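You operate a simulated robot arm through the tools that you are given. There is no shell and no other tool. Be economical: measure what you need, move in short steps, check, and stop when the job is done.

Carry out the task below with a simulated robot arm. There is one attempt and no reset: what you move stays moved.

Task
Put pinion and steel collar on the crank stand's shaft and crank it a full turn.
Fine: the pinion goes on first; turn the collar's blue knob fully tight before you crank; crank clockwise.

It is judged by the outcome, as a careful person would: the job done as asked, and still so three seconds after it is handed in. It fails if anything else is knocked over, pushed out of place, dropped, spilled or broken.

Robot
A 7-joint arm with a two-finger parallel gripper, fixed in place. Base frame: the origin is at the foot of the arm, x ahead of it, y to its left, z up; the work surface is at about z = 0.9. Readings come in m, degrees, newtons and seconds.
With the tool pointing down near the work surface it reaches from about 0.24 to 0.68 m from the base axis. Its first joint turns from -66.0 to 66.0 degrees. Payload 2.4 kg.
The tool frame sits at the grasp point between the pads (the TCP): z along the fingers, y along the line on which they close. The tips reach 0.03 m beyond it. The gripper opens to 0.094 m. The fingers are 0.028 m wide and 0.01 m thick; the gripper's body (0.05 by 0.096 m) begins 0.055 m behind the TCP.
Orientation is that of the tool frame in the base frame, as a unit quaternion [w, x, y, z]. With the fingers straight down and closing along the base's y, the tool's x points along the base's -x, its y along +y and its z along -z.

Tools
- The arm moves only by the tool step_arm. Its argument "plan" is a list of rows, each a list of 3 entries, a list of its own where there are three numbers: the gripper command, from -1 (fully open) to 1 (shut), values between in proportion, then the shift along the tool's x, y, z in m, then the turn, a rotation vector about the tool's x, y, z in degrees. In form: [[grip, [dx, dy, dz], [wx, wy, wz]], ...]. A call has 1 to 20 rows; each row is the pose to reach, as a shift and turn from the pose commanded when the call began, along the tool's axes at that moment. A row lasts 0.2 s, in which the tool goes at most 0.05 m and 8.6 degrees; a call with a longer step from one row to the next is refused whole, and so is a gripper value outside its range. Where a pose cannot be reached the arm comes as near as it can. A force on the tool above 40 N (or 10 N above the force at the start of the call, whichever is more), or a blocked arm, ends the call early, and 0.2 s more pass. Each finger travels about 0.153 m/s and halts on what it meets, pressing with about 31 N; the grip force reading is that of the motor and also rises with nothing between the fingers. The clock runs only during rows and for 0.2 s after the last one: add rows that repeat a pose to give the fingers time. It gives the time, the measured TCP pose, the force on the tool (base axes), the opening and the grip force at its end, in the units of the frame above (readings bear some noise).
- Cameras (640 x 400 px; columns grow to the right, rows downward): "scene" is fixed at [0.039, 0.468, 1.4599]; the picture's right is [-0.77, -0.63, 0.00], its down [-0.27, 0.33, -0.90] and it looks along [0.57, -0.70, -0.43] (base axes); focal length 338 px, centre (320, 200). "wrist" rides on the gripper at [-0.037, 0, -0.058] in the tool frame; the picture's right is [0.00, -1.00, 0.00], its down [0.97, 0.00, -0.24] and it looks along [0.24, 0.00, 0.97] (tool axes); focal length 218 px, centre (320, 200).
- snapshot(camera): a new picture of that camera. No time passes.
- pixel_to_xyz(camera, pixels): for up to 12 pixels [column, row] of the newest picture of that camera ("zoom" is the newest enlarged one), the place [x, y, z] in the base frame of the surface seen there, good to about 0.003 m. No time passes.
- enlarge(camera, box): a new picture of the part [left, top, right, bottom] of that camera's present view, enlarged. No time passes.
- hand_in(): hands the job in; it is judged then, once.

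Keep the steps short. Do not move on a guess: measure, check each grasp and each placing, and mend mistakes. In all there are 80 turns and 54 pictures (those below and enlarged ones count). Leave the gripper open and the arm clear of the work at the hand-in unless told otherwise, and finish with a single line.

The tools are called by a JSON object that holds its "name" and its "arguments". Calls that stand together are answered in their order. step_arm: Moves the arm, as the interface text tells. Its arguments: {"type":"object","properties":{"plan":{"type":"array","items":{"type":"array"}}},"required":["plan"]} The other tools are called the same way: snapshot (camera) takes a picture; pixel_to_xyz (camera, pixels) gives the place of the surface under pixels of a picture; enlarge (camera, box) takes an enlarged picture of a part of a camera's view; hand_in () hands the job in.

At the start:

```text
time: 0.0
tcp_pos: [0.4199, -0.0917, 1.2324]
ee_rot: [0.001, 0.0, 1.0, 0.0]
ft_force: [-0.3, -0.3, 0.1]
width: 0.0941
grasp_force: 0.0
```

scene: 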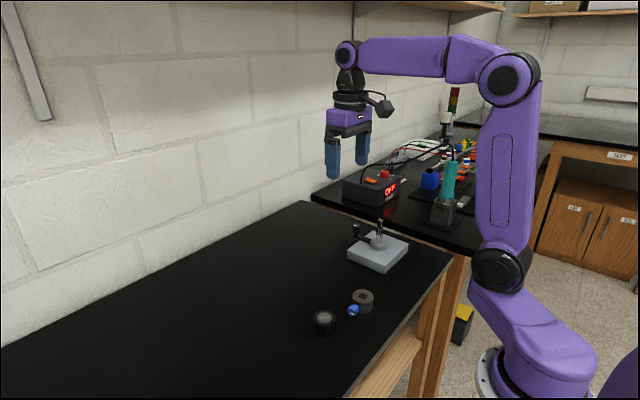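
wrist: 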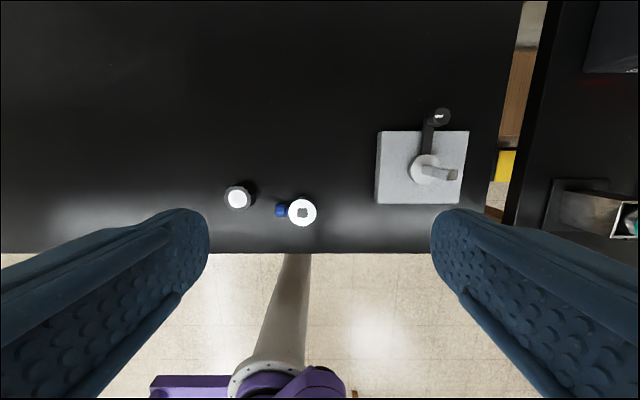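

I see the crank stand, a collar with a blue knob and another round part. I'll enlarge both views for detail.

{"name": "enlarge", "arguments": {"camera": "scene", "box": [290, 200, 430, 345]}}

{"name": "enlarge", "arguments": {"camera": "wrist", "box": [210, 90, 490, 260]}}

```text
2.76 times, centred on (360, 272) of scene
```

zoom: 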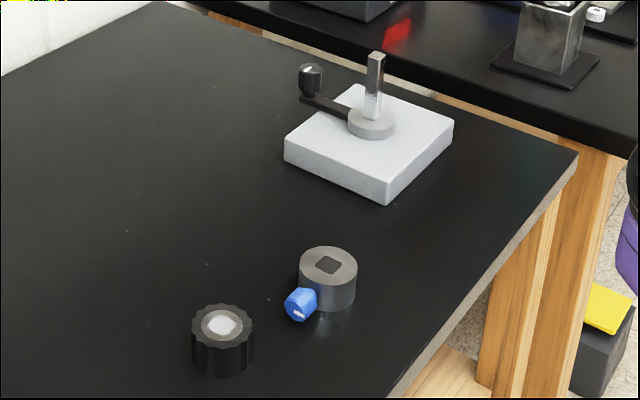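

```text
2.29 times, centred on (350, 175) of wrist
```

zoom: 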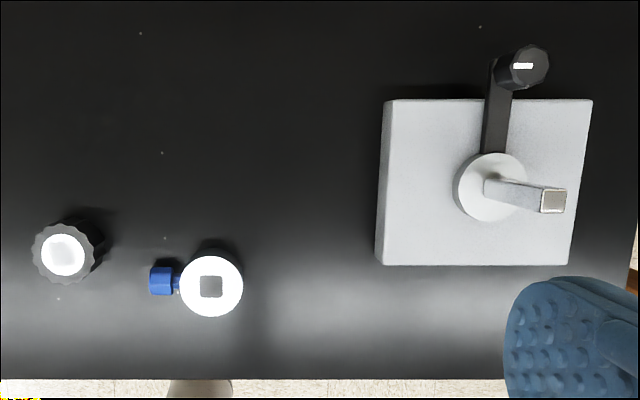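

The shaft is square, and so is the collar's bore. Next I'll measure points in the wrist zoom: pinion, collar, knob, shaft tip, hub, crank knob and base.

{"name": "pixel_to_xyz", "arguments": {"camera": "zoom", "pixels": [[64, 254], [38, 254], [211, 287], [188, 287], [234, 287], [162, 281], [553, 201], [475, 200], [522, 66], [495, 130], [400, 240], [300, 200]]}}

{"name": "pixel_to_xyz", "arguments": {"camera": "scene", "pixels": [[380, 221], [323, 316], [363, 295], [353, 310], [357, 227], [362, 297]]}}

```text
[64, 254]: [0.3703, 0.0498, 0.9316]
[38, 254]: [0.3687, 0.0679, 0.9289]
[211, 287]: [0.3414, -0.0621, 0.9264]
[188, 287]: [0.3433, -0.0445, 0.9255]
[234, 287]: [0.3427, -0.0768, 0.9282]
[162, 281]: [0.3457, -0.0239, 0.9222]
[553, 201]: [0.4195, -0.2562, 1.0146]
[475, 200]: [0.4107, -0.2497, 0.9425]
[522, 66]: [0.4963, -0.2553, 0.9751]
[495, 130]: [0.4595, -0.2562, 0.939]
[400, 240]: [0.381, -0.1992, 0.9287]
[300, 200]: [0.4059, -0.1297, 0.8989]
```

```text
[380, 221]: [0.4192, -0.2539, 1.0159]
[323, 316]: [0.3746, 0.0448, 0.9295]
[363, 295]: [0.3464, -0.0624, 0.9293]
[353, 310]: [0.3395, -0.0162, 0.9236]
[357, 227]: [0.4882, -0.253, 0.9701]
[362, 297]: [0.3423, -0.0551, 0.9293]
```

Readings agree: the pinion is near (0.371, 0.048), the collar near (0.343, -0.061), and the shaft near (0.419, -0.256) with its tip at z≈1.015. I'll go lower, between the pinion and collar, to see bore orientations.

{"name": "step_arm", "arguments": {"plan": [[-1, [0.007, 0.022, 0.03], [0, 0, 0]], [-1, [0.015, 0.044, 0.06], [0, 0, 0]], [-1, [0.022, 0.066, 0.09], [0, 0, 0]], [-1, [0.03, 0.087, 0.12], [0, 0, 0]], [-1, [0.03, 0.087, 0.12], [0, 0, 0]]]}}

{"name": "enlarge", "arguments": {"camera": "wrist", "box": [210, 120, 450, 270]}}

```text
time: 1.2
tcp_pos: [0.3904, -0.0023, 1.1132]
ee_rot: [0.0, 0.0, 1.0, 0.0]
ft_force: [-0.8, 0.2, 0.3]
width: 0.094
grasp_force: 0.1
```

```text
2.67 times, centred on (330, 195) of wrist
```

zoom: 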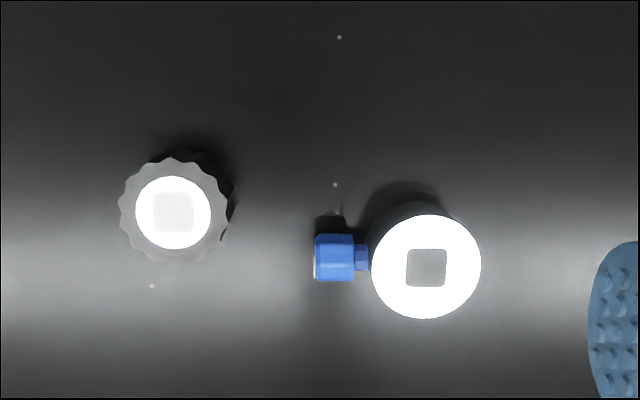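

Both bores are square. I'll enlarge each further to read its angle.

{"name": "enlarge", "arguments": {"camera": "wrist", "box": [250, 172, 304, 224]}}

{"name": "pixel_to_xyz", "arguments": {"camera": "zoom", "pixels": [[320, 200], [320, 300], [200, 200], [440, 200], [320, 100]]}}

{"name": "enlarge", "arguments": {"camera": "wrist", "box": [322, 188, 402, 248]}}

{"name": "pixel_to_xyz", "arguments": {"camera": "zoom", "pixels": [[320, 200], [320, 300], [200, 200], [440, 200], [320, 100]]}}

```text
7.69 times, centred on (277, 198) of wrist
```

zoom: 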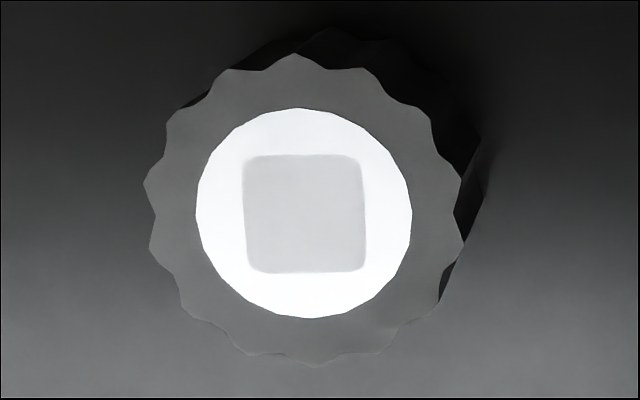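

```text
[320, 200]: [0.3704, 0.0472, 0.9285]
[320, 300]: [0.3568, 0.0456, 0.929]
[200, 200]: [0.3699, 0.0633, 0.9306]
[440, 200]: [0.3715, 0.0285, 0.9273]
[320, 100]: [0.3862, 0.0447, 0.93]
```

```text
6.67 times, centred on (362, 218) of wrist
```

zoom: 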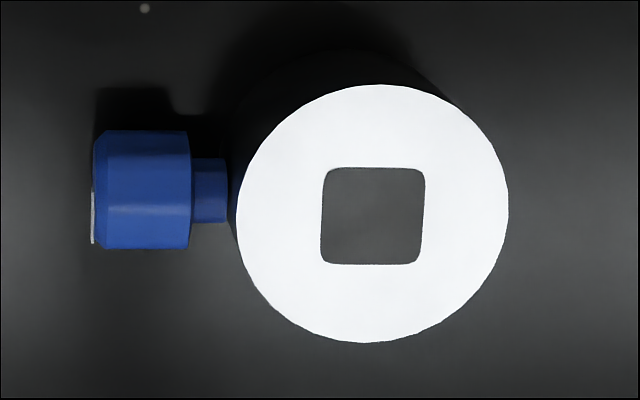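

```text
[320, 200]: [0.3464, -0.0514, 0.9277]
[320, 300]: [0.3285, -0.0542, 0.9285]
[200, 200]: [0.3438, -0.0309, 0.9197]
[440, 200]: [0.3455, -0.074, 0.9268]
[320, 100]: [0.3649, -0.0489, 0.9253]
```

Bores are about 16.6 mm and aligned with the axes to within 2°. The pinion centre is (0.368, 0.049) and the collar centre is (0.343, -0.061). I'll move over the pinion with the gripper at about 0.07, to keep clear of the blue knob, and come down to z≈0.955.

{"name": "step_arm", "arguments": {"plan": [[-0.5, [0.006, 0.013, 0.03], [0, 0, 0]], [-0.5, [0.012, 0.026, 0.06], [0, 0, 0]], [-0.5, [0.018, 0.04, 0.09], [0, 0, 0]], [-0.5, [0.0224, 0.0515, 0.12], [0, 0, 0]], [-0.5, [0.0224, 0.0515, 0.14], [0, 0, 0]], [-0.5, [0.0224, 0.0515, 0.158], [0, 0, 0]], [-0.5, [0.0224, 0.0515, 0.158], [0, 0, 0]]]}}

{"name": "snapshot", "arguments": {"camera": "wrist"}}

```text
time: 2.8
tcp_pos: [0.3663, 0.0477, 0.9554]
ee_rot: [0.001, -0.001, 1.0, 0.0]
ft_force: [0.0, -0.3, 0.2]
width: 0.0706
grasp_force: 0.0
```

```text
46 pictures are left
```

wrist: 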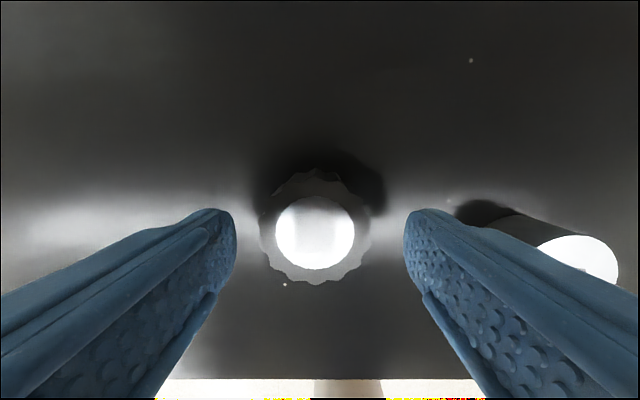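

The pinion sits centred between the fingers, at about (316, 231). Next: down 20 mm and close.

{"name": "step_arm", "arguments": {"plan": [[-0.5, [-0.002, 0.001, 0.01], [0, 0, 0]], [-0.5, [-0.002, 0.001, 0.02], [0, 0, 0]], [-0.5, [-0.002, 0.001, 0.02], [0, 0, 0]], [0.3, [-0.002, 0.001, 0.02], [0, 0, 0]], [0.5, [-0.002, 0.001, 0.02], [0, 0, 0]], [0.5, [-0.002, 0.001, 0.02], [0, 0, 0]]]}}

```text
time: 4.2
tcp_pos: [0.3683, 0.0468, 0.9369]
ee_rot: [0.001, 0.0, 1.0, 0.0]
ft_force: [-0.1, 0.7, 0.3]
width: 0.0468
grasp_force: 30.7
```

It's gripped at 0.047 m and 31 N. Next I lift and carry it to beside the stand, high enough to measure the shaft.

{"name": "step_arm", "arguments": {"plan": [[0.5, [0, 0, -0.03], [0, 0, 0]], [0.5, [0, 0, -0.065], [0, 0, 0]], [0.5, [0, 0, -0.1], [0, 0, 0]], [0.5, [0, 0, -0.14], [0, 0, 0]], [0.5, [0, -0.01, -0.17], [0, 0, 0]], [0.5, [-0.006, -0.04, -0.19], [0, 0, 0]], [0.5, [-0.012, -0.075, -0.19], [0, 0, 0]], [0.5, [-0.018, -0.11, -0.19], [0, 0, 0]], [0.5, [-0.024, -0.145, -0.19], [0, 0, 0]], [0.5, [-0.03, -0.18, -0.19], [0, 0, 0]], [0.5, [-0.03, -0.2, -0.19], [0, 0, 0]], [0.5, [-0.03, -0.2, -0.19], [0, 0, 0]]]}}

{"name": "snapshot", "arguments": {"camera": "wrist"}}

{"name": "enlarge", "arguments": {"camera": "scene", "box": [320, 130, 450, 280]}}

```text
time: 6.8
tcp_pos: [0.3987, -0.151, 1.1254]
ee_rot: [0.0, 0.0, 1.0, 0.0]
ft_force: [0.5, -0.1, -0.9]
width: 0.0468
grasp_force: 30.3
```

```text
45 pictures are left
```

wrist: 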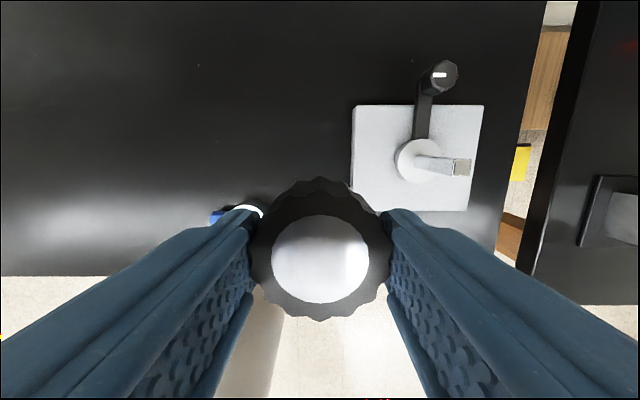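

```text
2.67 times, centred on (385, 205) of scene
```

zoom: 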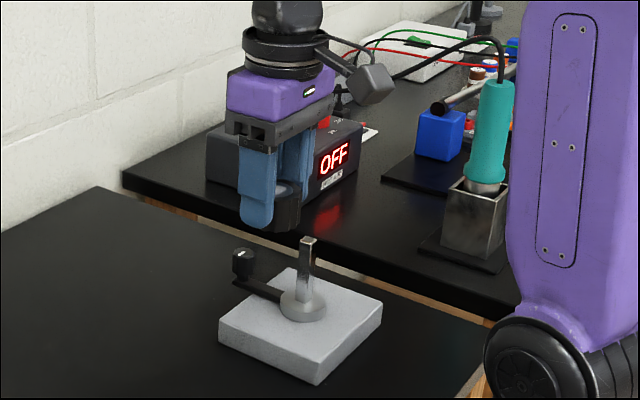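

The pinion is held level. I'll enlarge the shaft tip for its position and angle.

{"name": "enlarge", "arguments": {"camera": "wrist", "box": [390, 130, 490, 200]}}

{"name": "enlarge", "arguments": {"camera": "wrist", "box": [260, 200, 380, 300]}}

```text
5.71 times, centred on (440, 165) of wrist
```

zoom: 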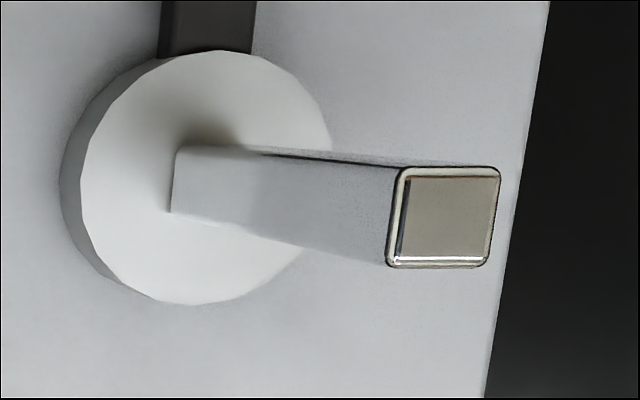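

```text
4.00 times, centred on (320, 250) of wrist
```

zoom: 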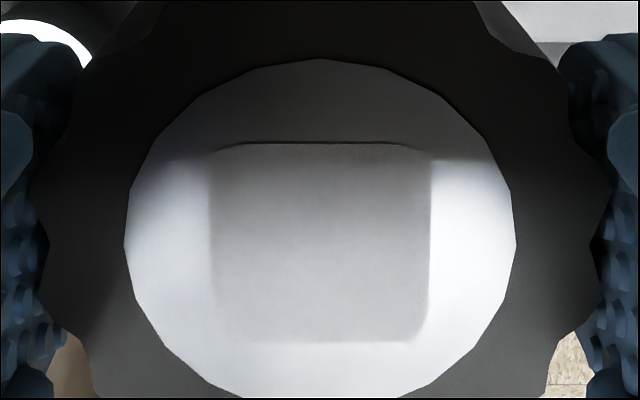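

The bore floor looks odd, so it may not be a through hole. I'll check the depth in it against the rim, and take points on the shaft tip.

{"name": "pixel_to_xyz", "arguments": {"camera": "zoom", "pixels": [[320, 150], [320, 240], [320, 320], [320, 100], [320, 370], [170, 240], [470, 240], [250, 240], [400, 240]]}}

{"name": "pixel_to_xyz", "arguments": {"camera": "wrist", "pixels": [[462, 167], [460, 165], [464, 169], [410, 165], [438, 75], [365, 195]]}}

```text
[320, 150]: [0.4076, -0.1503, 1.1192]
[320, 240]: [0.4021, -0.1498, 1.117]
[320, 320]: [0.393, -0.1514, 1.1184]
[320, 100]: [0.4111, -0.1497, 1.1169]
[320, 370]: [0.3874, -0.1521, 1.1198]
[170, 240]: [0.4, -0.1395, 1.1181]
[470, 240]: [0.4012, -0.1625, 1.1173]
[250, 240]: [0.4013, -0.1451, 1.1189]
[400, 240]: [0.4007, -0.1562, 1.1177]
```

```text
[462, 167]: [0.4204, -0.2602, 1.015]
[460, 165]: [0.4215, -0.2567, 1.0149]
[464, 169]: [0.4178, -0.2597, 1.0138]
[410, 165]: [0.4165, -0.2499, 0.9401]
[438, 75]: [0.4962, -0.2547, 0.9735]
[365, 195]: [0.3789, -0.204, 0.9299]
```

The square on the pinion's top reads flush with its face, as it also did on the collar. Before placing it I want to see the underside, so I'll tilt the held pinion toward the scene camera.

{"name": "step_arm", "arguments": {"plan": [[0.5, [0, 0.01, -0.01], [-8.5, 0, 0]], [0.5, [0, 0.02, -0.02], [-17, 0, 0]], [0.5, [0, 0.03, -0.03], [-25.5, 0, 0]], [0.5, [0, 0.04, -0.04], [-34, 0, 0]], [0.5, [0, 0.05, -0.05], [-42.5, 0, 0]], [0.5, [0, 0.06, -0.06], [-51, 0, 0]], [0.5, [0, 0.07, -0.06], [-59.5, 0, 0]], [0.5, [0, 0.07, -0.06], [-68, 0, 0]], [0.5, [0, 0.07, -0.06], [-68, 0, 0]]]}}

{"name": "enlarge", "arguments": {"camera": "scene", "box": [290, 130, 390, 210]}}

```text
time: 8.8
tcp_pos: [0.4008, -0.0813, 1.1861]
ee_rot: [0.0, 0.0, 0.829, 0.559]
ft_force: [-0.4, -0.5, -0.9]
width: 0.0471
grasp_force: 31.2
```

```text
5.00 times, centred on (340, 170) of scene
```

zoom: 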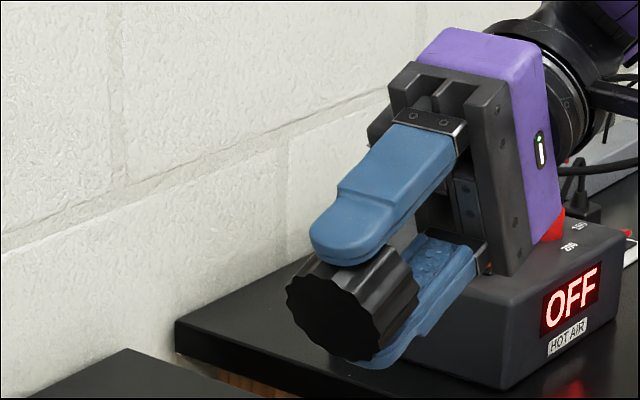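

The underside is plain, so the bore mark belongs on top and its current orientation is right. I'll tilt back level and move over the shaft, which averages to (0.420, -0.259).

{"name": "step_arm", "arguments": {"plan": [[0.5, [0, 0, 0], [8.5, 0, 0]], [0.5, [0, 0, 0], [17, 0, 0]], [0.5, [0, 0, 0], [25.5, 0, 0]], [0.5, [0, 0, 0], [34, 0, 0]], [0.5, [0, 0, 0], [42.5, 0, 0]], [0.5, [0, 0, 0], [51, 0, 0]], [0.5, [0, 0, 0], [59.5, 0, 0]], [0.5, [0, 0, 0], [68, 0, 0]], [0.5, [0, 0, 0], [68, 0, 0]]]}}

```text
time: 10.8
tcp_pos: [0.3991, -0.0831, 1.1844]
ee_rot: [-0.001, -0.001, 1.0, -0.002]
ft_force: [0.0, 1.2, -0.3]
width: 0.047
grasp_force: 30.7
```

Level again. Next I carry the pinion over the shaft to z≈1.075.

{"name": "step_arm", "arguments": {"plan": [[0.5, [-0.004, -0.035, 0], [0, 0, 0]], [0.5, [-0.008, -0.07, 0.0], [0, 0, 0]], [0.5, [-0.012, -0.105, 0.02], [0, 0, 0]], [0.5, [-0.016, -0.14, 0.05], [0, 0, 0]], [0.5, [-0.0205, -0.1765, 0.08], [0, 0, 0]], [0.5, [-0.0205, -0.1765, 0.11], [0, 0, 0]], [0.5, [-0.0205, -0.1765, 0.11], [0, 0, 0]]]}}

{"name": "enlarge", "arguments": {"camera": "scene", "box": [325, 150, 435, 280]}}

{"name": "snapshot", "arguments": {"camera": "wrist"}}

```text
time: 12.4
tcp_pos: [0.4206, -0.2597, 1.0745]
ee_rot: [0.0, 0.0, 1.0, 0.0]
ft_force: [-0.4, 0.3, -0.6]
width: 0.0467
grasp_force: 31.1
```

```text
3.08 times, centred on (380, 215) of scene
```

zoom: 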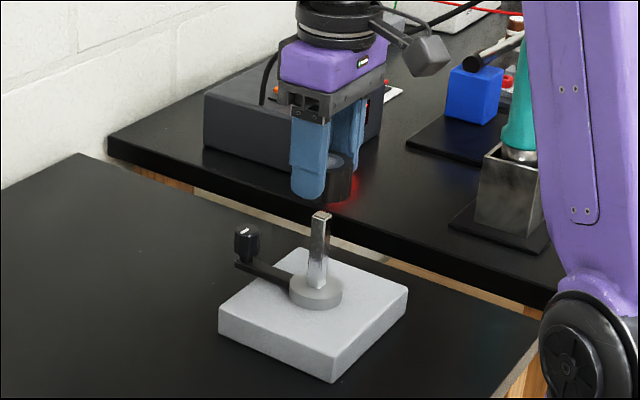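

```text
39 pictures are left
```

wrist: 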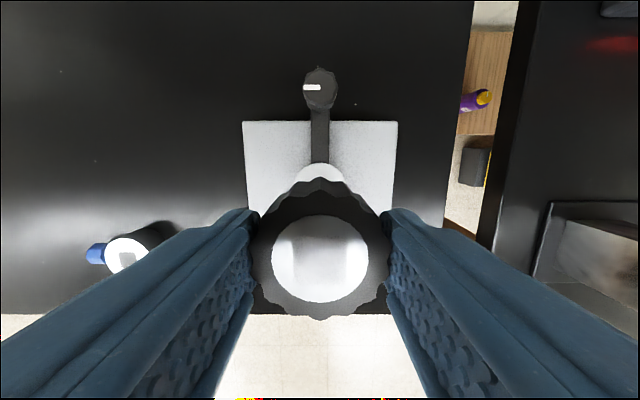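

The hub, crank arm and pinion all line up on column 320. I'll lower in small steps and watch the force.

{"name": "step_arm", "arguments": {"plan": [[0.5, [0, 0, 0.01], [0, 0, 0]], [0.5, [0, 0, 0.018], [0, 0, 0]], [0.5, [0, 0, 0.023], [0, 0, 0]], [0.5, [0, 0, 0.028], [0, 0, 0]], [0.5, [0, 0, 0.033], [0, 0, 0]], [0.5, [0, 0, 0.038], [0, 0, 0]], [0.5, [0, 0, 0.044], [0, 0, 0]]]}}

{"name": "enlarge", "arguments": {"camera": "scene", "box": [325, 150, 435, 280]}}

```text
time: 14.0
tcp_pos: [0.4198, -0.2579, 1.031]
ee_rot: [0.0, 0.0, 1.0, 0.0]
ft_force: [1.1, -0.3, -1.1]
width: 0.0469
grasp_force: 30.7
```

```text
3.08 times, centred on (380, 215) of scene
```

zoom: 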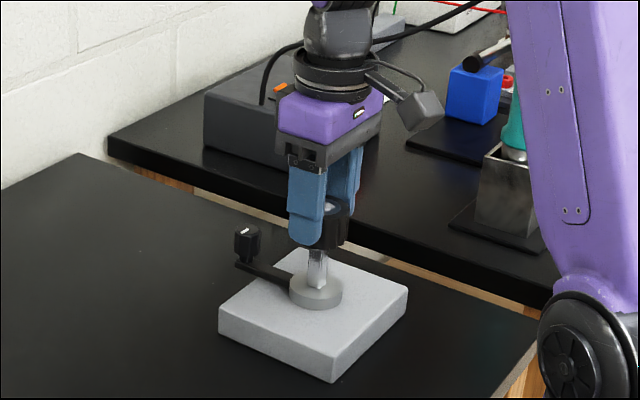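

The shaft is inside the pinion with no force. I'll continue down to just above the hub.

{"name": "step_arm", "arguments": {"plan": [[0.5, [0, 0, 0.01], [0, 0, 0]], [0.5, [0, 0, 0.02], [0, 0, 0]], [0.5, [0, 0, 0.03], [0, 0, 0]], [0.5, [0, 0, 0.04], [0, 0, 0]], [0.5, [0, 0, 0.046], [0, 0, 0]], [0.5, [0, 0, 0.05], [0, 0, 0]], [0.5, [0, 0, 0.053], [0, 0, 0]]]}}

{"name": "enlarge", "arguments": {"camera": "scene", "box": [345, 200, 415, 280]}}

```text
time: 15.6
tcp_pos: [0.4199, -0.2597, 0.9796]
ee_rot: [0.0, 0.001, 1.0, -0.001]
ft_force: [-2.6, -0.2, 11.0]
width: 0.0467
grasp_force: 31.2
```

```text
5.00 times, centred on (380, 240) of scene
```

zoom: 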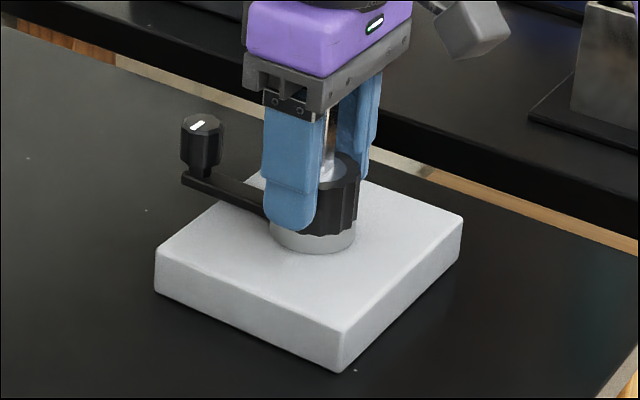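

It's seated on the hub (11 N). I'll open and rise straight up.

{"name": "step_arm", "arguments": {"plan": [[0.0, [0, 0, -0.001], [0, 0, 0]], [-0.6, [0, 0, -0.001], [0, 0, 0]], [-0.6, [0, 0, -0.001], [0, 0, 0]], [-0.6, [0, 0, -0.03], [0, 0, 0]], [-0.6, [0, 0, -0.07], [0, 0, 0]], [-0.6, [0, 0, -0.11], [0, 0, 0]], [-0.6, [0, 0, -0.14], [0, 0, 0]], [-0.6, [0, 0, -0.14], [0, 0, 0]]]}}

{"name": "enlarge", "arguments": {"camera": "wrist", "box": [250, 80, 390, 260]}}

```text
time: 17.4
tcp_pos: [0.4191, -0.2586, 1.1175]
ee_rot: [0.0, 0.0, 1.0, 0.001]
ft_force: [-0.4, 0.1, 0.2]
width: 0.0753
grasp_force: 0.1
```

```text
2.22 times, centred on (320, 170) of wrist
```

zoom: 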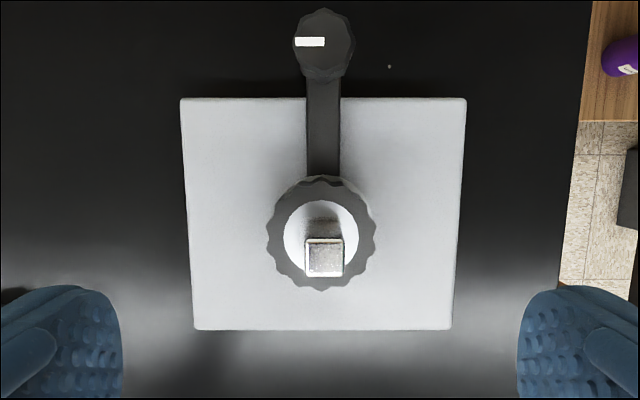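

The pinion is on squarely and the shaft centre checks at (0.420, -0.259). I'll go above the collar at (0.343, -0.061) and turn 90°, so the fingers close along x, clear of the knob.

{"name": "step_arm", "arguments": {"plan": [[-0.6, [0.007, 0.018, 0], [0, 0, -8.2]], [-0.6, [0.014, 0.036, 0], [0, 0, -16.4]], [-0.6, [0.021, 0.054, 0], [0, 0, -24.6]], [-0.6, [0.028, 0.072, 0], [0, 0, -32.8]], [-0.6, [0.035, 0.09, 0], [0, 0, -41]], [-0.6, [0.042, 0.108, 0], [0, 0, -49.2]], [-0.6, [0.049, 0.126, 0], [0, 0, -57.4]], [-0.6, [0.056, 0.144, 0.0], [0, 0, -65.6]], [-0.6, [0.063, 0.162, 0.01], [0, 0, -73.8]], [-0.6, [0.07, 0.18, 0.03], [0, 0, -82]], [-0.6, [0.077, 0.1976, 0.05], [0, 0, -90]], [-0.6, [0.077, 0.1976, 0.05], [0, 0, -90]]]}}

{"name": "snapshot", "arguments": {"camera": "wrist"}}

```text
time: 20.0
tcp_pos: [0.3428, -0.0604, 1.0703]
ee_rot: [-0.001, 0.708, -0.706, 0.0]
ft_force: [0.1, 1.2, 1.0]
width: 0.0749
grasp_force: 0.1
```

```text
35 pictures are left
```

wrist: 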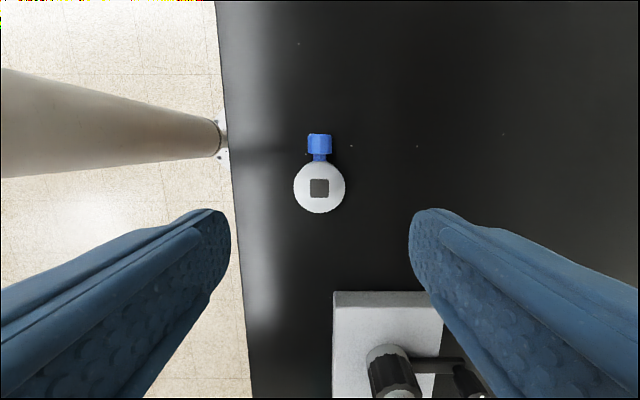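

The collar is centred at (319, 187) with its knob pointing away from the finger line. I'll go down and grip.

{"name": "step_arm", "arguments": {"plan": [[-0.6, [0, 0, 0.03], [0, 0, 0]], [-0.6, [0, 0, 0.06], [0, 0, 0]], [-0.6, [0, 0, 0.09], [0, 0, 0]], [-0.6, [0, 0, 0.115], [0, 0, 0]], [-0.6, [0, 0, 0.133], [0, 0, 0]], [-0.6, [0, 0, 0.133], [0, 0, 0]], [0.3, [0, 0, 0.133], [0, 0, 0]], [0.5, [0, 0, 0.133], [0, 0, 0]], [0.5, [0, 0, 0.133], [0, 0, 0]]]}}

{"name": "snapshot", "arguments": {"camera": "wrist"}}

```text
time: 22.0
tcp_pos: [0.3424, -0.0605, 0.9347]
ee_rot: [0.0, -0.707, 0.707, 0.0]
ft_force: [0.5, -0.7, -0.6]
width: 0.0474
grasp_force: 31.4
```

```text
34 pictures are left
```

wrist: 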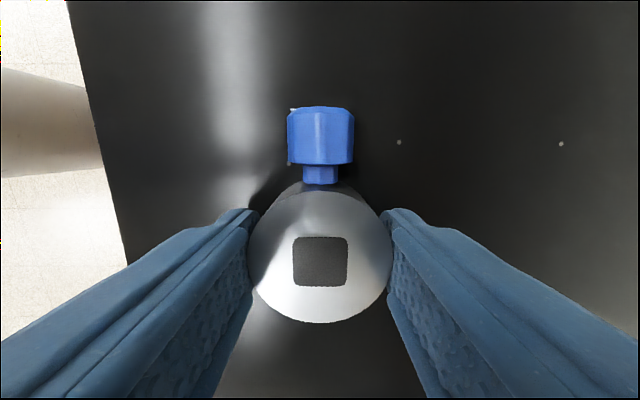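

It's gripped at 0.047 m with the bore centred in the fingers. Next I lift and carry it over the shaft at z≈1.08.

{"name": "step_arm", "arguments": {"plan": [[0.5, [0, 0, -0.03], [0, 0, 0]], [0.5, [0, 0, -0.07], [0, 0, 0]], [0.5, [0, 0, -0.11], [0, 0, 0]], [0.5, [0, 0, -0.145], [0, 0, 0]], [0.5, [0.04, -0.0157, -0.145], [0, 0, 0]], [0.5, [0.08, -0.0314, -0.145], [0, 0, 0]], [0.5, [0.12, -0.047, -0.145], [0, 0, 0]], [0.5, [0.16, -0.063, -0.145], [0, 0, 0]], [0.5, [0.19, -0.0745, -0.145], [0, 0, 0]], [0.5, [0.1985, -0.0776, -0.145], [0, 0, 0]], [0.5, [0.1985, -0.0776, -0.145], [0, 0, 0]]]}}

{"name": "snapshot", "arguments": {"camera": "wrist"}}

{"name": "enlarge", "arguments": {"camera": "scene", "box": [335, 170, 425, 270]}}

```text
time: 24.4
tcp_pos: [0.4191, -0.2581, 1.0816]
ee_rot: [0.0, 0.708, -0.707, -0.001]
ft_force: [0.6, 0.6, -1.6]
width: 0.0472
grasp_force: 31.3
```

```text
33 pictures are left
```

wrist: 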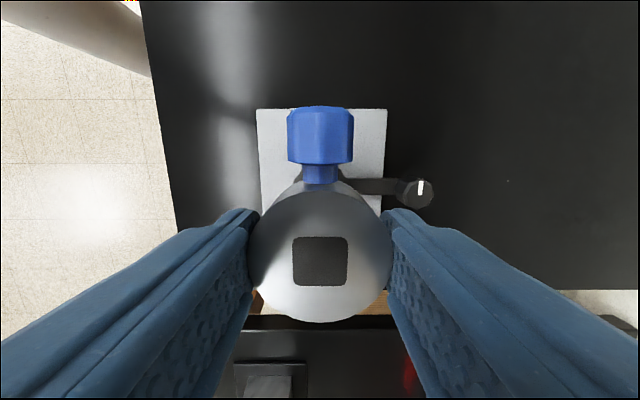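

```text
4.00 times, centred on (380, 220) of scene
```

zoom: 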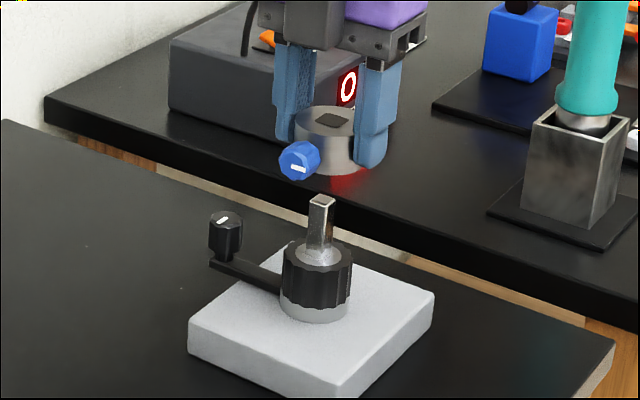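

Aligned over the shaft. I'll lower in small steps.

{"name": "step_arm", "arguments": {"plan": [[0.5, [0.001, -0.001, 0.01], [0, 0, 0]], [0.5, [0.001, -0.001, 0.02], [0, 0, 0]], [0.5, [0.001, -0.001, 0.026], [0, 0, 0]], [0.5, [0.001, -0.001, 0.032], [0, 0, 0]], [0.5, [0.001, -0.001, 0.038], [0, 0, 0]], [0.5, [0.001, -0.001, 0.044], [0, 0, 0]], [0.5, [0.001, -0.001, 0.05], [0, 0, 0]], [0.5, [0.001, -0.001, 0.056], [0, 0, 0]], [0.5, [0.001, -0.001, 0.062], [0, 0, 0]], [0.5, [0.001, -0.001, 0.067], [0, 0, 0]], [0.5, [0.001, -0.001, 0.071], [0, 0, 0]], [0.5, [0.001, -0.001, 0.0745], [0, 0, 0]]]}}

{"name": "enlarge", "arguments": {"camera": "scene", "box": [335, 170, 425, 270]}}

```text
time: 27.0
tcp_pos: [0.4203, -0.2604, 1.0066]
ee_rot: [0.0, 0.707, -0.707, 0.001]
ft_force: [-0.7, 1.5, 3.5]
width: 0.0472
grasp_force: 30.5
```

```text
4.00 times, centred on (380, 220) of scene
```

zoom: 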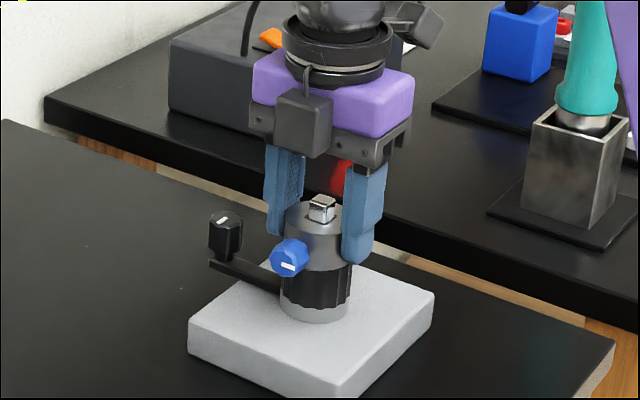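

The collar sits on the pinion with the shaft tip showing. I'll press 1.5 mm more, then open and rise.

{"name": "step_arm", "arguments": {"plan": [[0.5, [0, 0, 0.0015], [0, 0, 0]], [0.0, [0, 0, 0], [0, 0, 0]], [-0.6, [0, 0, 0], [0, 0, 0]], [-0.6, [0, 0, 0], [0, 0, 0]], [-0.6, [0, 0, -0.03], [0, 0, 0]], [-0.6, [0, 0, -0.07], [0, 0, 0]], [-0.6, [0, 0, -0.11], [0, 0, 0]], [-0.6, [0, 0, -0.15], [0, 0, 0]], [-0.6, [0, 0, -0.15], [0, 0, 0]]]}}

{"name": "enlarge", "arguments": {"camera": "scene", "box": [345, 200, 415, 270]}}

{"name": "pixel_to_xyz", "arguments": {"camera": "zoom", "pixels": [[260, 230], [320, 150], [280, 190], [250, 215], [265, 245]]}}

{"name": "enlarge", "arguments": {"camera": "wrist", "box": [240, 80, 440, 240]}}

```text
time: 29.0
tcp_pos: [0.4203, -0.259, 1.158]
ee_rot: [0.0, 0.707, -0.707, 0.0]
ft_force: [-1.0, -0.1, -0.4]
width: 0.075
grasp_force: 0.1
```

```text
5.71 times, centred on (380, 235) of scene
```

zoom: 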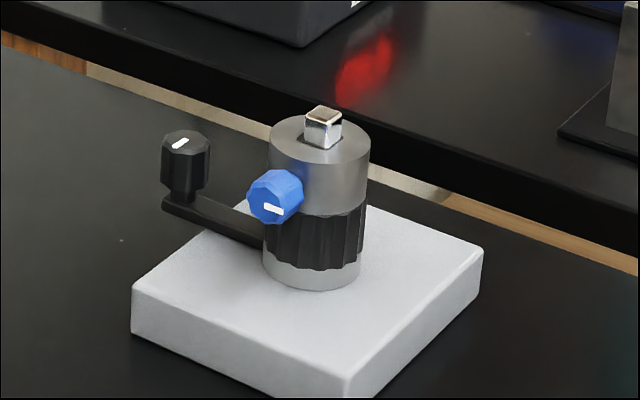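

```text
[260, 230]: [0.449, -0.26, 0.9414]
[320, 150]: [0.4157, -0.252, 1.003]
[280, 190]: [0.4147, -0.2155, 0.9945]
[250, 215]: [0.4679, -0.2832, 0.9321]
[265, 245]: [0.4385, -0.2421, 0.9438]
```

```text
2.50 times, centred on (340, 160) of wrist
```

zoom: 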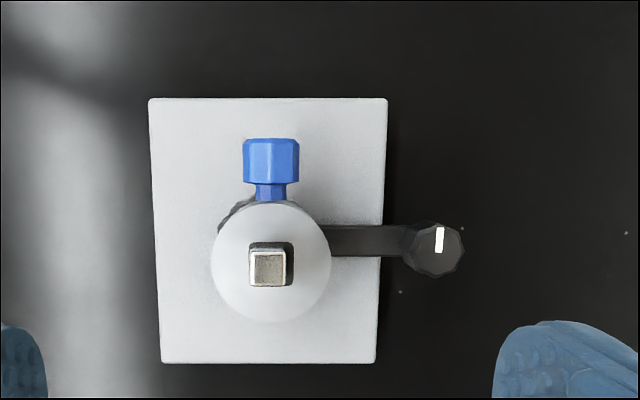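

The collar and pinion are seated. The blue knob points to +y: axis x≈0.420, z≈0.987, y from -0.229 to -0.212. To turn it I need the tool horizontal, pointing along -y. First I back off to y≈-0.12 and undo the 90° yaw.

{"name": "step_arm", "arguments": {"plan": [[-0.6, [-0.013, 0, 0], [0, 0, 8.2]], [-0.6, [-0.026, 0, 0], [0, 0, 16.4]], [-0.6, [-0.039, 0, 0], [0, 0, 24.6]], [-0.6, [-0.052, 0, 0], [0, 0, 32.8]], [-0.6, [-0.065, 0, 0], [0, 0, 41]], [-0.6, [-0.078, 0, 0], [0, 0, 49.2]], [-0.6, [-0.091, 0, 0], [0, 0, 57.4]], [-0.6, [-0.104, 0, 0], [0, 0, 65.6]], [-0.6, [-0.117, 0, 0], [0, 0, 73.8]], [-0.6, [-0.13, 0, 0], [0, 0, 82]], [-0.6, [-0.139, 0, 0], [0, 0, 90]], [-0.6, [-0.139, 0, 0], [0, 0, 90]]]}}

{"name": "step_arm", "arguments": {"plan": [[-0.6, [0, 0, 0], [8.2, 0, 0]], [-0.6, [0, 0, 0], [16.4, 0, 0]], [-0.6, [0, 0, 0], [24.6, 0, 0]], [-0.6, [0, 0, 0], [32.8, 0, 0]], [-0.6, [0, 0, 0], [41, 0, 0]], [-0.6, [0, 0, 0], [49.2, 0, 0]], [-0.6, [0, 0, 0], [57.4, 0, 0]], [-0.6, [0, 0, 0], [65.6, 0, 0]], [-0.6, [0, 0, 0], [73.8, 0, 0]], [-0.6, [0, 0, 0], [82, 0, 0]], [-0.6, [0, 0, 0], [90, 0, 0]], [-0.6, [0, 0, 0], [90, 0, 0]]]}}

{"name": "snapshot", "arguments": {"camera": "scene"}}

{"name": "snapshot", "arguments": {"camera": "wrist"}}

```text
time: 31.6
tcp_pos: [0.4216, -0.1206, 1.1556]
ee_rot: [0.0, 0.0, 1.0, 0.0]
ft_force: [0.2, -1.1, 0.3]
width: 0.0752
grasp_force: 0.1
```

```text
time: 34.2
tcp_pos: [0.4206, -0.1204, 1.1566]
ee_rot: [-0.001, 0.001, -0.706, 0.708]
ft_force: [-1.0, 0.2, -0.2]
width: 0.0754
grasp_force: 0.0
```

```text
28 pictures are left
```

scene: 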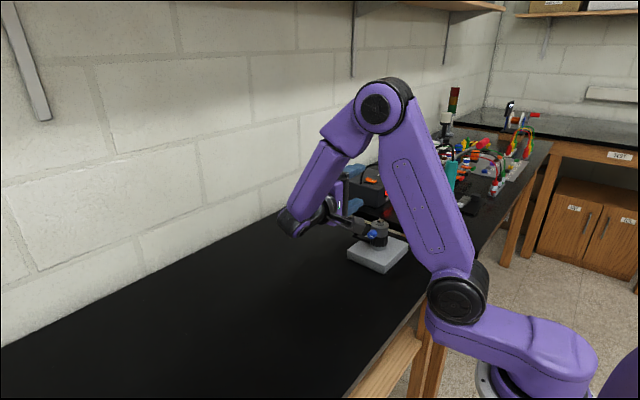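

```text
27 pictures are left
```

wrist: 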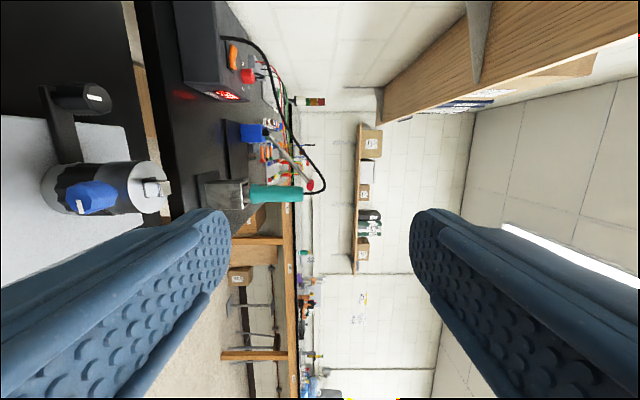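

The tool is horizontal, pointing along -y, with the camera on the +x side. I'll lower to knob height, z≈0.987, while still 6 cm back from the knob.

{"name": "step_arm", "arguments": {"plan": [[-0.1, [0, 0.03, 0], [0, 0, 0]], [-0.1, [0, 0.06, 0], [0, 0, 0]], [-0.1, [0, 0.09, 0], [0, 0, 0]], [-0.1, [0, 0.11, 0], [0, 0, 0]], [-0.1, [0, 0.13, 0], [0, 0, 0]], [-0.1, [0, 0.15, 0], [0, 0, 0]], [-0.1, [0, 0.16, 0], [0, 0, 0]], [-0.1, [0, 0.1697, 0], [0, 0, 0]], [-0.1, [0, 0.1697, 0], [0, 0, 0]]]}}

{"name": "snapshot", "arguments": {"camera": "wrist"}}

{"name": "enlarge", "arguments": {"camera": "scene", "box": [260, 160, 440, 300]}}

```text
time: 36.2
tcp_pos: [0.4216, -0.1197, 0.9858]
ee_rot: [0.0, -0.001, -0.707, 0.708]
ft_force: [-0.1, 0.9, -0.1]
width: 0.0515
grasp_force: 0.1
```

```text
26 pictures are left
```

wrist: 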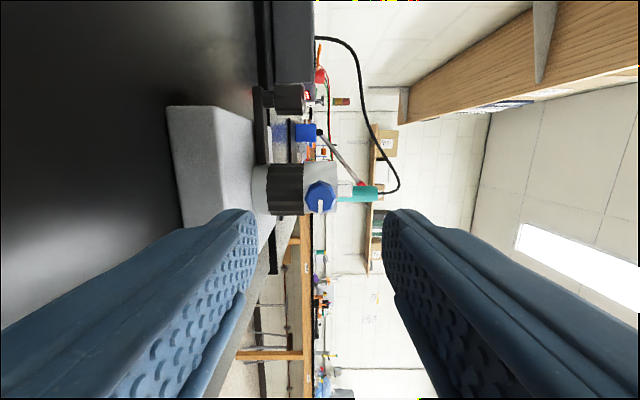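

```text
2.86 times, centred on (350, 230) of scene
```

zoom: 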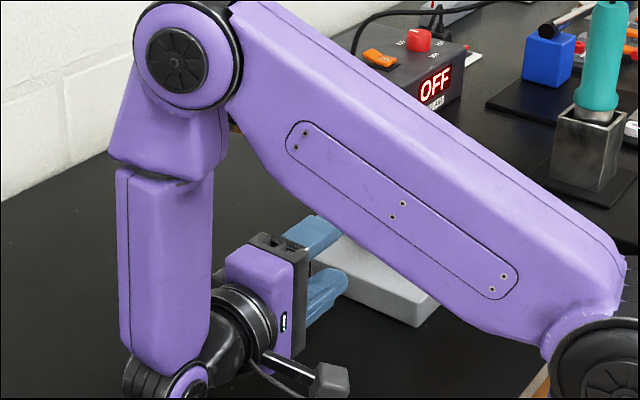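

The knob is centred in column at (320, 197). I'll zoom to pin down its axis and marker.

{"name": "enlarge", "arguments": {"camera": "wrist", "box": [270, 150, 370, 240]}}

{"name": "pixel_to_xyz", "arguments": {"camera": "zoom", "pixels": [[320, 200], [300, 200], [340, 200], [320, 180], [320, 220]]}}

```text
4.44 times, centred on (320, 195) of wrist
```

zoom: 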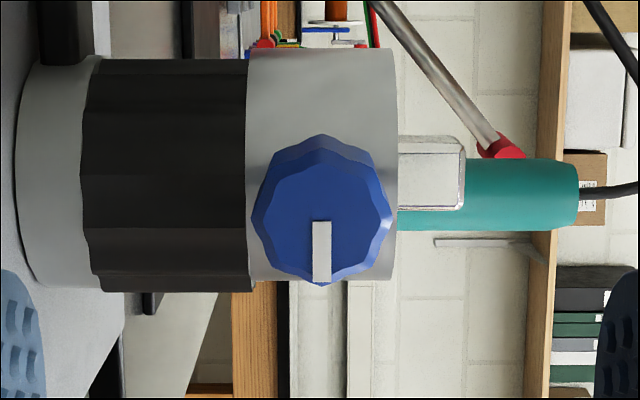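

```text
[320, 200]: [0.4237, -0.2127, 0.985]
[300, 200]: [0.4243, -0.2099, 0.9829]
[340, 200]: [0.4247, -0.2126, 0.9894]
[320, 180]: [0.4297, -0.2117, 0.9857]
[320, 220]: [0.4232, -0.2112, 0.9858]
```

The knob face centre matches the tool axis within 1 mm, and its white pointer points straight down in the image (toward -x). I'll advance 78 mm and close on the knob.

{"name": "step_arm", "arguments": {"plan": [[-0.1, [-0.001, 0, 0.03], [0, 0, 0]], [-0.1, [-0.001, 0, 0.05], [0, 0, 0]], [-0.1, [-0.001, 0, 0.065], [0, 0, 0]], [-0.1, [-0.001, 0, 0.078], [0, 0, 0]], [-0.1, [-0.001, 0, 0.078], [0, 0, 0]], [0.5, [-0.001, 0, 0.078], [0, 0, 0]], [0.9, [-0.001, 0, 0.078], [0, 0, 0]], [0.9, [-0.001, 0, 0.078], [0, 0, 0]]]}}

{"name": "snapshot", "arguments": {"camera": "wrist"}}

```text
time: 38.0
tcp_pos: [0.4225, -0.1995, 0.9858]
ee_rot: [0.0, 0.0, 0.708, -0.707]
ft_force: [-0.5, 0.3, 0.5]
width: 0.0207
grasp_force: 30.9
```

```text
23 pictures are left
```

wrist: 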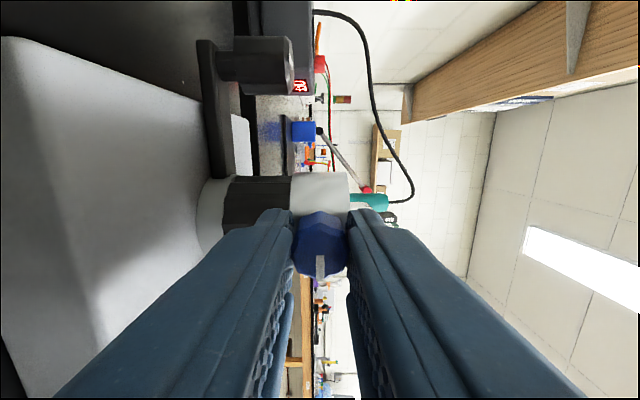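

The knob is gripped at 0.021 m. I'll turn it clockwise (+wz) by 80°, watching force and pointer.

{"name": "step_arm", "arguments": {"plan": [[0.9, [0, 0, 0], [0, 0, 8]], [0.9, [0, 0, 0], [0, 0, 16]], [0.9, [0, 0, 0], [0, 0, 24]], [0.9, [0, 0, 0], [0, 0, 32]], [0.9, [0, 0, 0], [0, 0, 40]], [0.9, [0, 0, 0], [0, 0, 48]], [0.9, [0, 0, 0], [0, 0, 56]], [0.9, [0, 0, 0], [0, 0, 64]], [0.9, [0, 0, 0], [0, 0, 72]], [0.9, [0, 0, 0], [0, 0, 80]], [0.9, [0, 0, 0], [0, 0, 80]]]}}

{"name": "snapshot", "arguments": {"camera": "wrist"}}

```text
time: 39.3
tcp_pos: [0.4188, -0.1993, 0.989]
ee_rot: [-0.253, -0.253, -0.657, 0.664]
ft_force: [-4.2, 4.1, 12.6]
width: 0.0208
grasp_force: 30.2
stopped in row 6: the force on the tool passed its limit (the readings are from after the stop); the commanded pose is now the measured one
```

```text
22 pictures are left
```

wrist: 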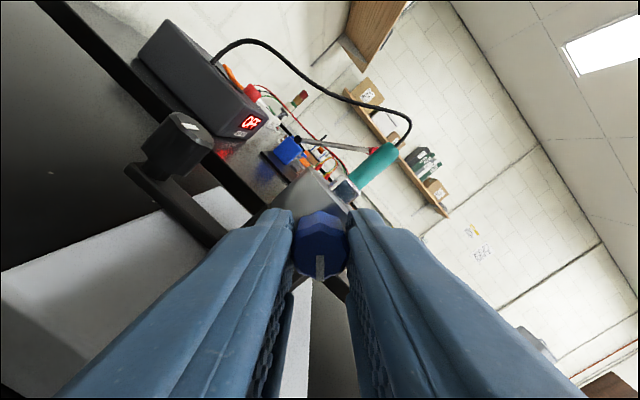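

It stopped on force after about 42°. The pointer turned with the gripper. I'll open to relieve the side load and check where the knob really sits.

{"name": "step_arm", "arguments": {"plan": [[-0.1, [0, 0, 0], [0, 0, 0]], [-0.1, [0, 0, 0], [0, 0, 0]], [-0.1, [0, 0, -0.03], [0, 0, 0]], [-0.1, [0, 0, -0.06], [0, 0, 0]], [-0.1, [0, 0, -0.06], [0, 0, 0]]]}}

{"name": "enlarge", "arguments": {"camera": "wrist", "box": [260, 140, 380, 240]}}

```text
time: 40.2
tcp_pos: [0.4205, -0.177, 0.9911]
ee_rot: [-0.255, -0.256, -0.652, 0.666]
ft_force: [0.0, 1.6, 4.4]
width: 0.0517
grasp_force: 0.1
stopped in row 4: the force on the tool passed its limit (the readings are from after the stop); the commanded pose is now the measured one
```

```text
4.00 times, centred on (320, 190) of wrist
```

zoom: 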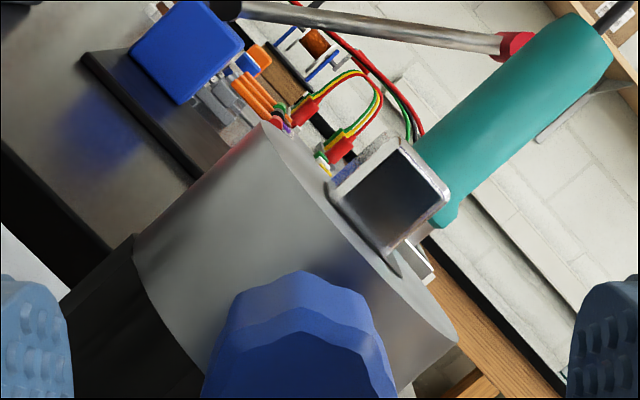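

It stopped again while backing off, even with the fingers open, so something else is touching. I'll look at the scene.

{"name": "enlarge", "arguments": {"camera": "scene", "box": [240, 130, 440, 290]}}

{"name": "snapshot", "arguments": {"camera": "wrist"}}

```text
2.50 times, centred on (340, 210) of scene
```

zoom: 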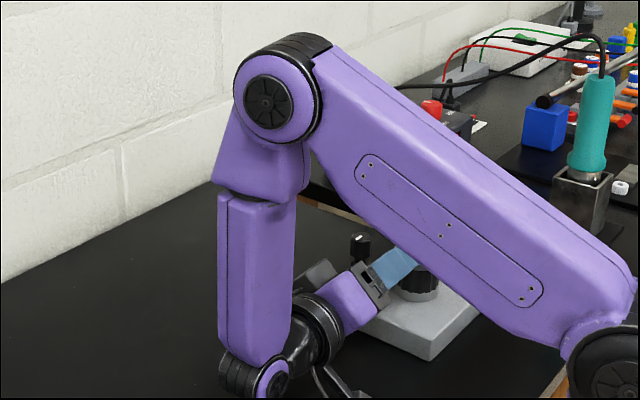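

```text
19 pictures are left
```

wrist: 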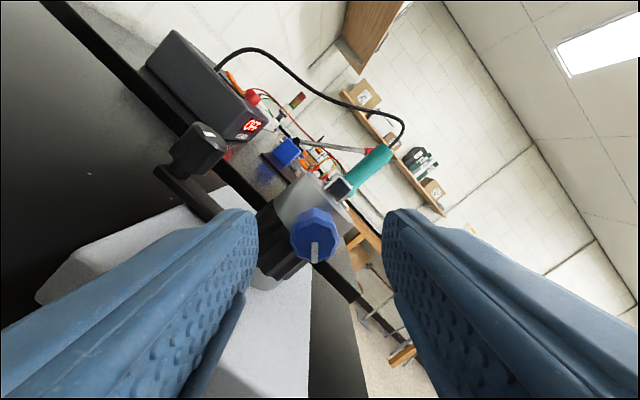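

The knob pointer turned with the grip. What hit the table was the bracketed accessory on the tool's +x side, which swings down as I turn from this pose. I'll turn back, retreat, raise and rotate the other way, so the accessory swings over the top when I tighten.

{"name": "step_arm", "arguments": {"plan": [[-0.1, [0, 0, -0.005], [0, 0, -8]], [-0.1, [0, 0, -0.02], [0, 0, -16]], [-0.1, [0, 0, -0.04], [0, 0, -24]], [-0.1, [-0.0134, -0.0148, -0.055], [0, 0, -32]], [-0.1, [-0.0335, -0.037, -0.055], [0, 0, -40]], [-0.1, [-0.0535, -0.0594, -0.055], [0, 0, -48]], [-0.1, [-0.0669, -0.0743, -0.055], [0, 0, -56]], [-0.1, [-0.0669, -0.0743, -0.055], [0, 0, -64]], [-0.1, [-0.0669, -0.0743, -0.055], [0, 0, -72]], [-0.1, [-0.0669, -0.0743, -0.055], [0, 0, -80]], [-0.1, [-0.0669, -0.0743, -0.055], [0, 0, -88]], [-0.1, [-0.0669, -0.0743, -0.055], [0, 0, -96]], [-0.1, [-0.0669, -0.0743, -0.055], [0, 0, -104]], [-0.1, [-0.0669, -0.0743, -0.055], [0, 0, -112]], [-0.1, [-0.0669, -0.0743, -0.055], [0, 0, -120]], [-0.1, [-0.0669, -0.0743, -0.055], [0, 0, -128]], [-0.1, [-0.0669, -0.0743, -0.055], [0, 0, -132]], [-0.1, [-0.0669, -0.0743, -0.055], [0, 0, -132]]]}}

{"name": "snapshot", "arguments": {"camera": "scene"}}

```text
time: 44.0
tcp_pos: [0.4215, -0.1198, 1.0889]
ee_rot: [0.505, 0.492, -0.499, 0.504]
ft_force: [-0.2, 0.5, 0.7]
width: 0.0515
grasp_force: 0.1
```

```text
18 pictures are left
```

scene: 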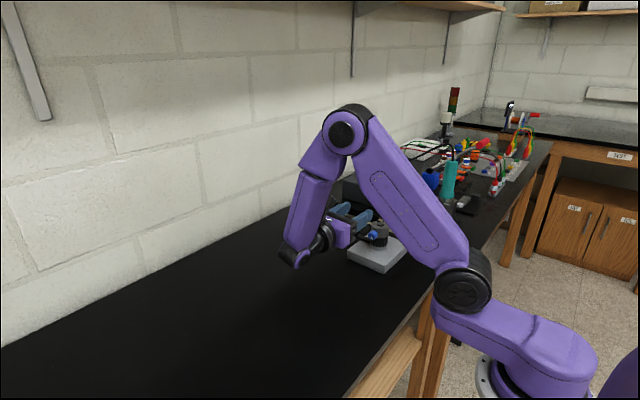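

The tool is now rotated with its x up, and free. I'll rotate a further -84°, to near -174° from the first grasp pose.

{"name": "step_arm", "arguments": {"plan": [[-0.1, [0, 0, 0], [0, 0, -8]], [-0.1, [0, 0, 0], [0, 0, -16]], [-0.1, [0, 0, 0], [0, 0, -24]], [-0.1, [0, 0, 0], [0, 0, -32]], [-0.1, [0, 0, 0], [0, 0, -40]], [-0.1, [0, 0, 0], [0, 0, -48]], [-0.1, [0, 0, 0], [0, 0, -56]], [-0.1, [0, 0, 0], [0, 0, -64]], [-0.1, [0, 0, 0], [0, 0, -72]], [-0.1, [0, 0, 0], [0, 0, -80]], [-0.1, [0, 0, 0], [0, 0, -84]], [-0.1, [0, 0, 0], [0, 0, -84]]]}}

```text
time: 46.6
tcp_pos: [0.4204, -0.1191, 1.0893]
ee_rot: [0.713, 0.699, -0.041, 0.037]
ft_force: [1.0, -0.2, -0.8]
width: 0.0518
grasp_force: 0.1
```

It reached that pose. I'll lower back to knob height and check alignment with the wrist camera.

{"name": "step_arm", "arguments": {"plan": [[-0.1, [-0.0028, -0.03, 0], [0, 0, 0]], [-0.1, [-0.0057, -0.06, 0], [0, 0, 0]], [-0.1, [-0.0085, -0.09, 0], [0, 0, 0]], [-0.1, [-0.0097, -0.102, 0], [0, 0, 0]], [-0.1, [-0.0097, -0.102, 0], [0, 0, 0]]]}}

{"name": "enlarge", "arguments": {"camera": "wrist", "box": [270, 150, 370, 240]}}

```text
time: 47.8
tcp_pos: [0.4196, -0.1217, 0.9881]
ee_rot: [0.712, 0.699, -0.041, 0.038]
ft_force: [0.6, 0.0, 0.2]
width: 0.0517
grasp_force: 0.0
```

```text
4.44 times, centred on (320, 195) of wrist
```

zoom: 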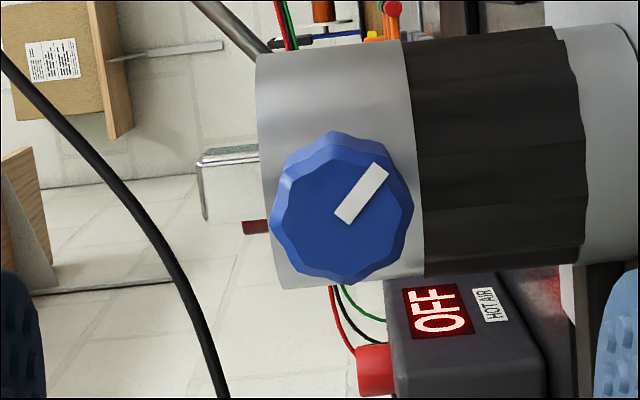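

The knob now shows its pointer turned about 44° clockwise, confirming it tightened with the grip. The tool needs to go down about 2.5 mm; then I advance and grip.

{"name": "step_arm", "arguments": {"plan": [[-0.1, [0, -0.0025, 0.02], [0, 0, 0]], [-0.1, [0, -0.0025, 0.045], [0, 0, 0]], [-0.1, [0, -0.0025, 0.062], [0, 0, 0]], [-0.1, [0, -0.0025, 0.076], [0, 0, 0]], [-0.1, [0, -0.0025, 0.076], [0, 0, 0]], [0.5, [0, -0.0025, 0.076], [0, 0, 0]], [0.9, [0, -0.0025, 0.076], [0, 0, 0]], [0.9, [0, -0.0025, 0.076], [0, 0, 0]]]}}

{"name": "step_arm", "arguments": {"plan": [[0.9, [0, 0, 0], [0, 0, 8]], [0.9, [0, 0, 0], [0, 0, 16]], [0.9, [0, 0, 0], [0, 0, 24]], [0.9, [0, 0, 0], [0, 0, 32]], [0.9, [0, 0, 0], [0, 0, 40]], [0.9, [0, 0, 0], [0, 0, 48]], [0.9, [0, 0, 0], [0, 0, 56]], [0.9, [0, 0, 0], [0, 0, 64]], [0.9, [0, 0, 0], [0, 0, 72]], [0.9, [0, 0, 0], [0, 0, 80]], [0.9, [0, 0, 0], [0, 0, 80]]]}}

{"name": "snapshot", "arguments": {"camera": "wrist"}}

```text
time: 49.6
tcp_pos: [0.422, -0.1989, 0.9859]
ee_rot: [0.713, 0.699, -0.043, 0.037]
ft_force: [0.7, -3.3, 0.0]
width: 0.0203
grasp_force: 31.6
```

```text
time: 52.0
tcp_pos: [0.4203, -0.1996, 0.9877]
ee_rot: [0.524, 0.506, -0.482, 0.487]
ft_force: [-2.5, -15.9, 19.3]
width: 0.02
grasp_force: 31.4
```

```text
16 pictures are left
```

wrist: 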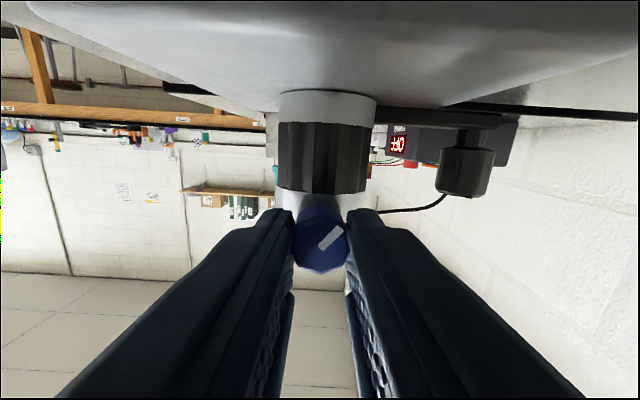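

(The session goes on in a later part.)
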